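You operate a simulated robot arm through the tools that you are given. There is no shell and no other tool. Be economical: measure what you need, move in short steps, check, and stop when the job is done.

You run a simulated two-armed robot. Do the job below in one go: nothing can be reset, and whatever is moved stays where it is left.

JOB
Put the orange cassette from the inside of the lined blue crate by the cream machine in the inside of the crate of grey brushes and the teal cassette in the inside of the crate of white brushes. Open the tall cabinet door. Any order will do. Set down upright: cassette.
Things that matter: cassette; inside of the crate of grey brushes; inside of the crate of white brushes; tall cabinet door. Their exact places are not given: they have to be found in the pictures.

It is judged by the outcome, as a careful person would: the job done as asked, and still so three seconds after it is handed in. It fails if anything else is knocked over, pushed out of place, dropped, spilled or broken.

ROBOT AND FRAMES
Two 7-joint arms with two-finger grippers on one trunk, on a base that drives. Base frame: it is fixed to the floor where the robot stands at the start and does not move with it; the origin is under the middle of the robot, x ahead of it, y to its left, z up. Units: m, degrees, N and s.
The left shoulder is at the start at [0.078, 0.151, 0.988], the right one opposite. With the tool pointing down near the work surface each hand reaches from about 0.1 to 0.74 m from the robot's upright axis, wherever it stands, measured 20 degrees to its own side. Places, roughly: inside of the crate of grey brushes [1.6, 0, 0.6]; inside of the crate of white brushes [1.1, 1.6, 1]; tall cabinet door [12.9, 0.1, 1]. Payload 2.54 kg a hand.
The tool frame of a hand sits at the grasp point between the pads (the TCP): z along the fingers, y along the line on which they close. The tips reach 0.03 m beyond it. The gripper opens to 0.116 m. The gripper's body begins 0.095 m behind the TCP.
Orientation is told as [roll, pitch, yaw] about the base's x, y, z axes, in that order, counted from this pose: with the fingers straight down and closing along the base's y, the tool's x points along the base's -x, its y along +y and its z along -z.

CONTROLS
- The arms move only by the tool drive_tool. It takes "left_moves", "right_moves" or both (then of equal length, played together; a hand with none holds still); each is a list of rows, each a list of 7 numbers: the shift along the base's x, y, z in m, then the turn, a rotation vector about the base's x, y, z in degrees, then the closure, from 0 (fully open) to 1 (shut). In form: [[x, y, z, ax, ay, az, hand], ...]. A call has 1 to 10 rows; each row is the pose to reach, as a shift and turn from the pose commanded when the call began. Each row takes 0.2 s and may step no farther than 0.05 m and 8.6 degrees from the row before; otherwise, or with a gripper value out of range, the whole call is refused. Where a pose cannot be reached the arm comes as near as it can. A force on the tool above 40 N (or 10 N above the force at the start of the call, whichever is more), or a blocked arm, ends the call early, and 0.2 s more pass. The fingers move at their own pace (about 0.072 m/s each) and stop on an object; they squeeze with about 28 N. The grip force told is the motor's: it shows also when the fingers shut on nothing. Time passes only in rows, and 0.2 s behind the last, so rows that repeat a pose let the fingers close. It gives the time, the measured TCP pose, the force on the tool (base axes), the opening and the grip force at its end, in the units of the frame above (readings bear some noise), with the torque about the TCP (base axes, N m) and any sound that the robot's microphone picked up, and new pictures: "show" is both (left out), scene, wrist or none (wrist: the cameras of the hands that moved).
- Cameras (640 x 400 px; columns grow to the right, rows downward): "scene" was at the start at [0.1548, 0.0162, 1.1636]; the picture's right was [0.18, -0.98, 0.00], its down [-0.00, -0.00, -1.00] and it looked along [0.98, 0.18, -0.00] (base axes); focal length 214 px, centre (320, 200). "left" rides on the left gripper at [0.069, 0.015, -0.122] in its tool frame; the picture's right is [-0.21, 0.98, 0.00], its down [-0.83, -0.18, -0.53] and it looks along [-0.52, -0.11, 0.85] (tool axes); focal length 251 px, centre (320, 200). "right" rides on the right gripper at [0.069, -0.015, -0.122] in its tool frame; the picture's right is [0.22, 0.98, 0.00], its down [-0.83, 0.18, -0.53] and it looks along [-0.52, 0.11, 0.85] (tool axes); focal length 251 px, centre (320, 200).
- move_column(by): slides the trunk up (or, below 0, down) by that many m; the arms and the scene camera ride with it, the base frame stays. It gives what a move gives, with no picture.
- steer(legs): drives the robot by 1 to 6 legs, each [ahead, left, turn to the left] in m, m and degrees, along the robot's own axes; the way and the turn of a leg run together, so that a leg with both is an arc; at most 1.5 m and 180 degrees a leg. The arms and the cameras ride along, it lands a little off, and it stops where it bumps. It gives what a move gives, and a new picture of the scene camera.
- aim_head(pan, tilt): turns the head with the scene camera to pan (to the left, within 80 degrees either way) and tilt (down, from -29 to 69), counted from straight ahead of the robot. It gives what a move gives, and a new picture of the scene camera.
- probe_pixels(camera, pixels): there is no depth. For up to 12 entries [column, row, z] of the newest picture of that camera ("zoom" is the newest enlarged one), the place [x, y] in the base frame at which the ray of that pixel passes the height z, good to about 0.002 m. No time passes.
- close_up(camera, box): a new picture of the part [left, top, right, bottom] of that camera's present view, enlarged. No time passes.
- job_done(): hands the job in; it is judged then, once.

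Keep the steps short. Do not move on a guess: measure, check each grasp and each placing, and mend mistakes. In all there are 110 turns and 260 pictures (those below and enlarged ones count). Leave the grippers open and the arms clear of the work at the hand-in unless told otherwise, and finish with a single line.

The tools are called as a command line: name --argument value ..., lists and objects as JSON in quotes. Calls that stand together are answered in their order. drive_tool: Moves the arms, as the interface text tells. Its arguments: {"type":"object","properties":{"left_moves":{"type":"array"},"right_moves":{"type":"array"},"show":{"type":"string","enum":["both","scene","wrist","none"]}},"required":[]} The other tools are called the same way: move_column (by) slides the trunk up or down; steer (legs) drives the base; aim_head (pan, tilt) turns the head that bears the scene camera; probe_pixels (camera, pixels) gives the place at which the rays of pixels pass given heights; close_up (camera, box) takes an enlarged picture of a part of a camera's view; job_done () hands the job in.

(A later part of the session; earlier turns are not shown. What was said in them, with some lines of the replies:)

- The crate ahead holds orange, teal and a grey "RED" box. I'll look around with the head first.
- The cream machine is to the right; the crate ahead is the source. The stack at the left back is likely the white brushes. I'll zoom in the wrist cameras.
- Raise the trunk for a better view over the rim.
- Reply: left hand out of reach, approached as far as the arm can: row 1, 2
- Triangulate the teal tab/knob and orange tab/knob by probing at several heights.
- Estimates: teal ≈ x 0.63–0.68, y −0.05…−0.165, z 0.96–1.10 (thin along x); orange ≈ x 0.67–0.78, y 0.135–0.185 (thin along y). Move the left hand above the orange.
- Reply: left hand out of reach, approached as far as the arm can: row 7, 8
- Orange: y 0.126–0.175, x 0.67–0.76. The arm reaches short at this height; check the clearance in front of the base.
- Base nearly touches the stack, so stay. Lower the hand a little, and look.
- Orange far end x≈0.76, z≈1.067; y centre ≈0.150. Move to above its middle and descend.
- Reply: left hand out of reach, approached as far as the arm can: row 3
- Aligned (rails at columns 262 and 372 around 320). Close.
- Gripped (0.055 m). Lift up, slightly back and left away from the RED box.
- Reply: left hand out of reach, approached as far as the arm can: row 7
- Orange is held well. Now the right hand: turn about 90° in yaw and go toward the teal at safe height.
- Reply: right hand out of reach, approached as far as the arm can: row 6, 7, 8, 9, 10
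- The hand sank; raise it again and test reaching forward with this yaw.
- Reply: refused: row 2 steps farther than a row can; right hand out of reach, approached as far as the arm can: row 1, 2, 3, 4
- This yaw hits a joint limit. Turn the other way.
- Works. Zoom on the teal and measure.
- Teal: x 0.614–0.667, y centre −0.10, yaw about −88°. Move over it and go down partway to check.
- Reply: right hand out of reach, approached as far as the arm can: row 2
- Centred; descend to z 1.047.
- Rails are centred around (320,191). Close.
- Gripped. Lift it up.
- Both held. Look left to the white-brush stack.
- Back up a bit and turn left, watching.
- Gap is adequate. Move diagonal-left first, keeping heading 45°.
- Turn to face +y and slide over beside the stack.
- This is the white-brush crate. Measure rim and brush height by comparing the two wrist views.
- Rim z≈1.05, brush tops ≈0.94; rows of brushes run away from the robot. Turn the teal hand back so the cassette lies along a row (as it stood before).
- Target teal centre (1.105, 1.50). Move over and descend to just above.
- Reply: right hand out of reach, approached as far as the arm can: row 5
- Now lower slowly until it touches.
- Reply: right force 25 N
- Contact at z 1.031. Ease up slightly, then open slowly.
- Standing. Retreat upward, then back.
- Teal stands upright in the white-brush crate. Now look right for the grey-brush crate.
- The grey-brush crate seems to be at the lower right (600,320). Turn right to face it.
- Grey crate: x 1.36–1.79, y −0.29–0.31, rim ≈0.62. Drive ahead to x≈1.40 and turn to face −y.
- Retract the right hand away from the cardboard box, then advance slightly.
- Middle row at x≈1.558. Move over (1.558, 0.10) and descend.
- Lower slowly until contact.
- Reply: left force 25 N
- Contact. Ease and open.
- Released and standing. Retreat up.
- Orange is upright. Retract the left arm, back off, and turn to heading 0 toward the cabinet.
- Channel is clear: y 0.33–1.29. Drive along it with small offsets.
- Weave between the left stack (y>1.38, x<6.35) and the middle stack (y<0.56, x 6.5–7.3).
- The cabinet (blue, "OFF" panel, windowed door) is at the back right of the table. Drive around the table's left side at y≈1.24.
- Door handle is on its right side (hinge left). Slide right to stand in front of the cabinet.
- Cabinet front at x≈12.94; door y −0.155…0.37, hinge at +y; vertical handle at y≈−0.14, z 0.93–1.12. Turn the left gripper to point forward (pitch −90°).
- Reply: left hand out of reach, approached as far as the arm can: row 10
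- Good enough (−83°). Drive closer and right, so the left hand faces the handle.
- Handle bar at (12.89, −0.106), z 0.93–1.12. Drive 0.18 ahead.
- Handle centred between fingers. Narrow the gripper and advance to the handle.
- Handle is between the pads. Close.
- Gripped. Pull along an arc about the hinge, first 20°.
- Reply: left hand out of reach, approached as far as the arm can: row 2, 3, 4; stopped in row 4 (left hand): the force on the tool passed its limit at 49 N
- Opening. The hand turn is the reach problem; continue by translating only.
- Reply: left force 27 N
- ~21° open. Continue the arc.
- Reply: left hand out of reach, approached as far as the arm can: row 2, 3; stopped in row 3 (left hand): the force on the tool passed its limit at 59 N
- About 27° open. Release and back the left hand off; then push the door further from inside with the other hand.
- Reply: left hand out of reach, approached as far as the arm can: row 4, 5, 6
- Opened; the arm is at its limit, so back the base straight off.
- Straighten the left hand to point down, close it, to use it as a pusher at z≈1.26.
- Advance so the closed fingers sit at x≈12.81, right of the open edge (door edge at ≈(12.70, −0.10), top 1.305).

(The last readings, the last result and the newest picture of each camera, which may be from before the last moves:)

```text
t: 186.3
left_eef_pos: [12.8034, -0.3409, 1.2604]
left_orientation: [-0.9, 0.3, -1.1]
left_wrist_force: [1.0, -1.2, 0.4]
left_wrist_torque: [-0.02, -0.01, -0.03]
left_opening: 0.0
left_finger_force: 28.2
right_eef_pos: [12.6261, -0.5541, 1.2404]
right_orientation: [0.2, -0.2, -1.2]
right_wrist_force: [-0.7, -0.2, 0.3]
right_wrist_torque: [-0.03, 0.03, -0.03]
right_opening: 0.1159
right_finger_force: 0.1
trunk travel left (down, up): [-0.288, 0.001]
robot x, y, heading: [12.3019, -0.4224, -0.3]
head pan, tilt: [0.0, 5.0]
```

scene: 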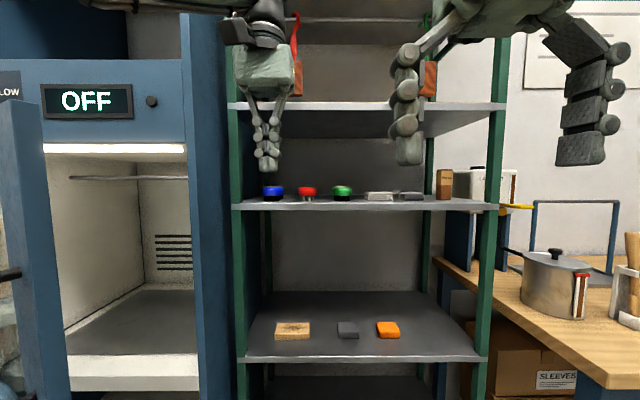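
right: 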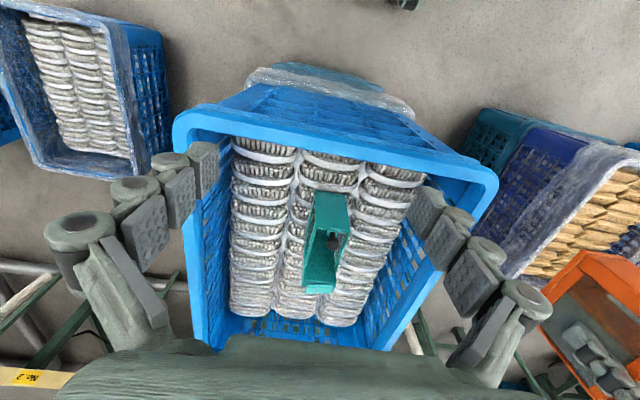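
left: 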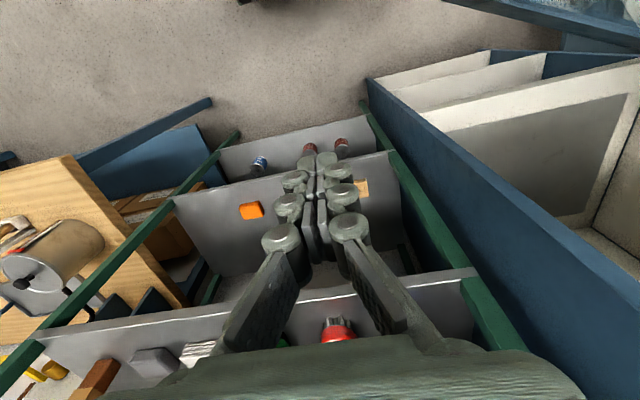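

Slide the base left so the fingers enter behind the open door.

steer --legs '[[0, 0.31, 0.2]]'

drive_tool --left_moves '[[0, 0, 0, 0, 0, 0, 1]]' --show "wrist"

```text
t: 189.9
left_eef_pos: [12.8049, -0.0256, 1.2608]
left_orientation: [-0.7, 0.3, -1.0]
left_wrist_force: [-0.4, -0.1, -0.5]
left_wrist_torque: [0.0, -0.02, 0.0]
left_opening: 0.0001
left_finger_force: 28.3
right_eef_pos: [12.6283, -0.2419, 1.2411]
right_orientation: [0.2, -0.2, -1.1]
right_wrist_force: [0.0, 0.3, 0.1]
right_wrist_torque: [0.0, -0.02, 0.01]
right_opening: 0.1161
right_finger_force: 0.0
trunk travel left (down, up): [-0.288, 0.001]
robot x, y, heading: [12.3057, -0.1099, -0.1]
head pan, tilt: [0.0, 5.0]
```

scene: 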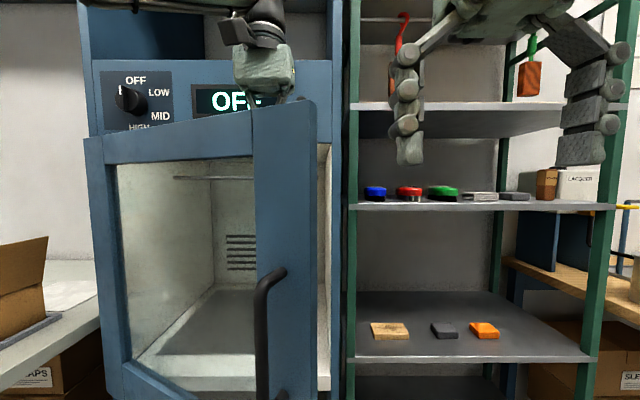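

```text
t: 190.3
left_eef_pos: [12.8057, -0.0284, 1.2593]
left_orientation: [-0.7, 0.4, -1.0]
left_wrist_force: [0.1, -0.2, -0.8]
left_wrist_torque: [0.0, -0.03, -0.02]
left_opening: 0.0
left_finger_force: 27.4
right_eef_pos: [12.6283, -0.2427, 1.2409]
right_orientation: [0.2, -0.2, -1.1]
right_wrist_force: [-0.2, 0.2, 0.0]
right_wrist_torque: [-0.02, 0.0, 0.01]
right_opening: 0.1162
right_finger_force: 0.0
trunk travel left (down, up): [-0.288, 0.001]
robot x, y, heading: [12.2997, -0.1087, 0.0]
head pan, tilt: [0.0, 5.0]
```

left: 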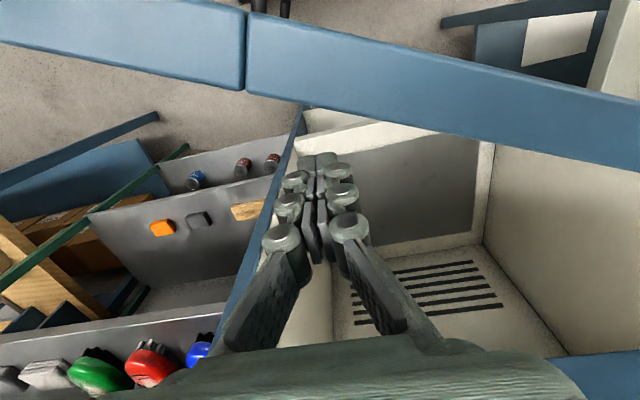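

Fingers are behind the door. Pull back and left along the arc.

steer --legs '[[-0.12, 0.06, 0], [-0.09, 0.1, 0]]'

```text
t: 192.8
left_eef_pos: [12.5949, 0.1324, 1.2598]
left_orientation: [-0.9, 0.4, -1.1]
left_wrist_force: [1.1, 0.5, 0.1]
left_wrist_torque: [-0.04, 0.0, 0.0]
left_opening: 0.0
left_finger_force: 27.9
right_eef_pos: [12.4173, -0.0829, 1.2404]
right_orientation: [0.2, -0.2, -1.1]
right_wrist_force: [0.5, 0.6, 0.4]
right_wrist_torque: [-0.07, -0.03, -0.02]
right_opening: 0.1159
right_finger_force: 0.0
trunk travel left (down, up): [-0.288, 0.001]
robot x, y, heading: [12.0922, 0.0523, -0.1]
head pan, tilt: [0.0, 5.0]
```

scene: 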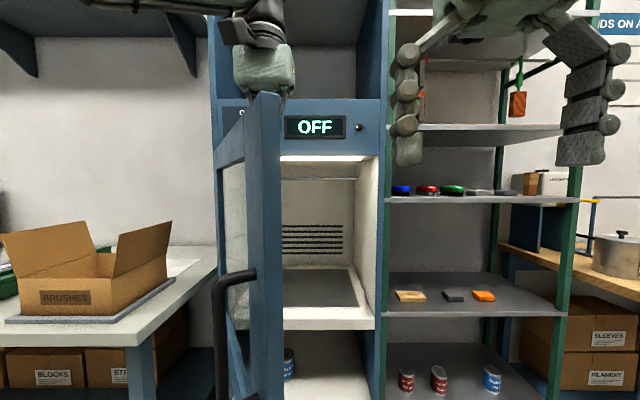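

Around 60°. Continue to nearly 90°.

steer --legs '[[-0.05, 0.12, 0], [-0.02, 0.1, 0]]'

```text
t: 195.9
left_eef_pos: [12.5264, 0.3533, 1.2596]
left_orientation: [-0.7, 0.4, -1.1]
left_wrist_force: [0.8, 0.7, 0.7]
left_wrist_torque: [-0.02, -0.03, 0.01]
left_opening: 0.0
left_finger_force: 27.9
right_eef_pos: [12.3488, 0.1384, 1.2405]
right_orientation: [0.1, -0.1, -1.1]
right_wrist_force: [-0.2, -0.5, 0.1]
right_wrist_torque: [-0.04, 0.0, 0.03]
right_opening: 0.116
right_finger_force: 0.0
trunk travel left (down, up): [-0.288, 0.001]
robot x, y, heading: [12.0205, 0.2733, -0.4]
head pan, tilt: [0.0, 5.0]
```

scene: 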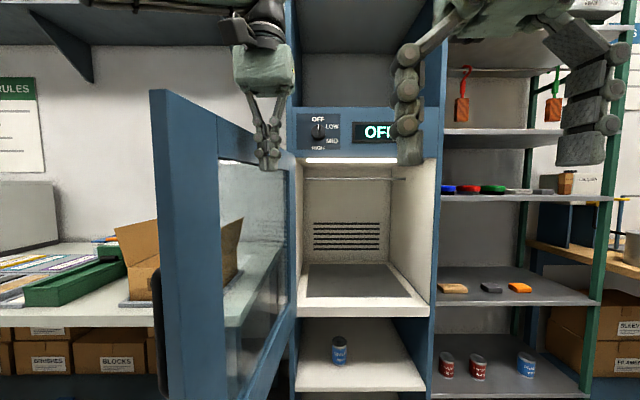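

The door is open about 90°+. Move away to the right and back, then open the left gripper.

steer --legs '[[0, -0.12, 0], [-0.4, 0, 0]]'

drive_tool --left_moves '[[0, 0, 0, 0, 0, 0, 0.5], [0, 0, 0, 0, 0, 0, 0], [0, 0, 0, 0, 0, 0, 0], [0, 0, 0, 0, 0, 0, 0]]' --show "scene"

```text
t: 199.8
left_eef_pos: [12.1242, 0.2313, 1.2606]
left_orientation: [-0.7, 0.3, -0.9]
left_wrist_force: [-0.4, 0.2, 0.4]
left_wrist_torque: [0.03, -0.05, -0.04]
left_opening: 0.0
left_finger_force: 27.9
right_eef_pos: [11.9478, 0.0166, 1.2405]
right_orientation: [0.2, -0.2, -1.0]
right_wrist_force: [-0.2, 0.0, -0.5]
right_wrist_torque: [0.03, -0.04, -0.01]
right_opening: 0.1161
right_finger_force: 0.0
trunk travel left (down, up): [-0.288, 0.001]
robot x, y, heading: [11.622, 0.152, -0.1]
head pan, tilt: [0.0, 5.0]
```

scene: 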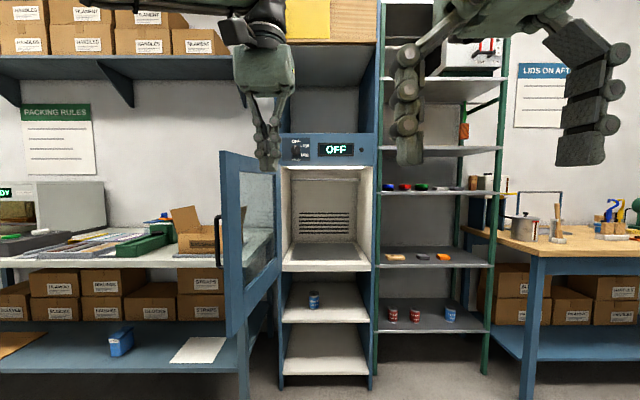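

```text
t: 200.8
left_eef_pos: [12.1252, 0.2327, 1.2604]
left_orientation: [-0.7, 0.4, -1.0]
left_wrist_force: [-0.3, 0.6, -0.5]
left_wrist_torque: [-0.01, -0.01, 0.0]
left_opening: 0.1158
left_finger_force: 0.0
right_eef_pos: [11.9478, 0.0166, 1.2398]
right_orientation: [0.1, -0.1, -1.0]
right_wrist_force: [0.0, 0.7, 1.0]
right_wrist_torque: [0.03, -0.01, 0.0]
right_opening: 0.1161
right_finger_force: 0.1
trunk travel left (down, up): [-0.288, 0.001]
robot x, y, heading: [11.6216, 0.1552, 0.0]
head pan, tilt: [0.0, 5.0]
```

scene: 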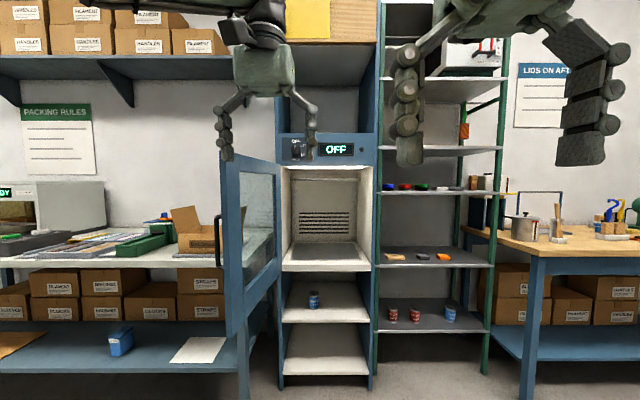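

The orange cassette is upright in the crate of grey brushes, the teal cassette is upright in the crate of white brushes, and the tall cabinet door is open about 90 degrees.

job_done

```text
The job is handed in.
```

The job is done and handed in: the orange cassette stands upright in the crate of grey brushes, the teal cassette stands upright in the crate of white brushes, the tall cabinet door is open about 90 degrees, and both grippers are open and clear.
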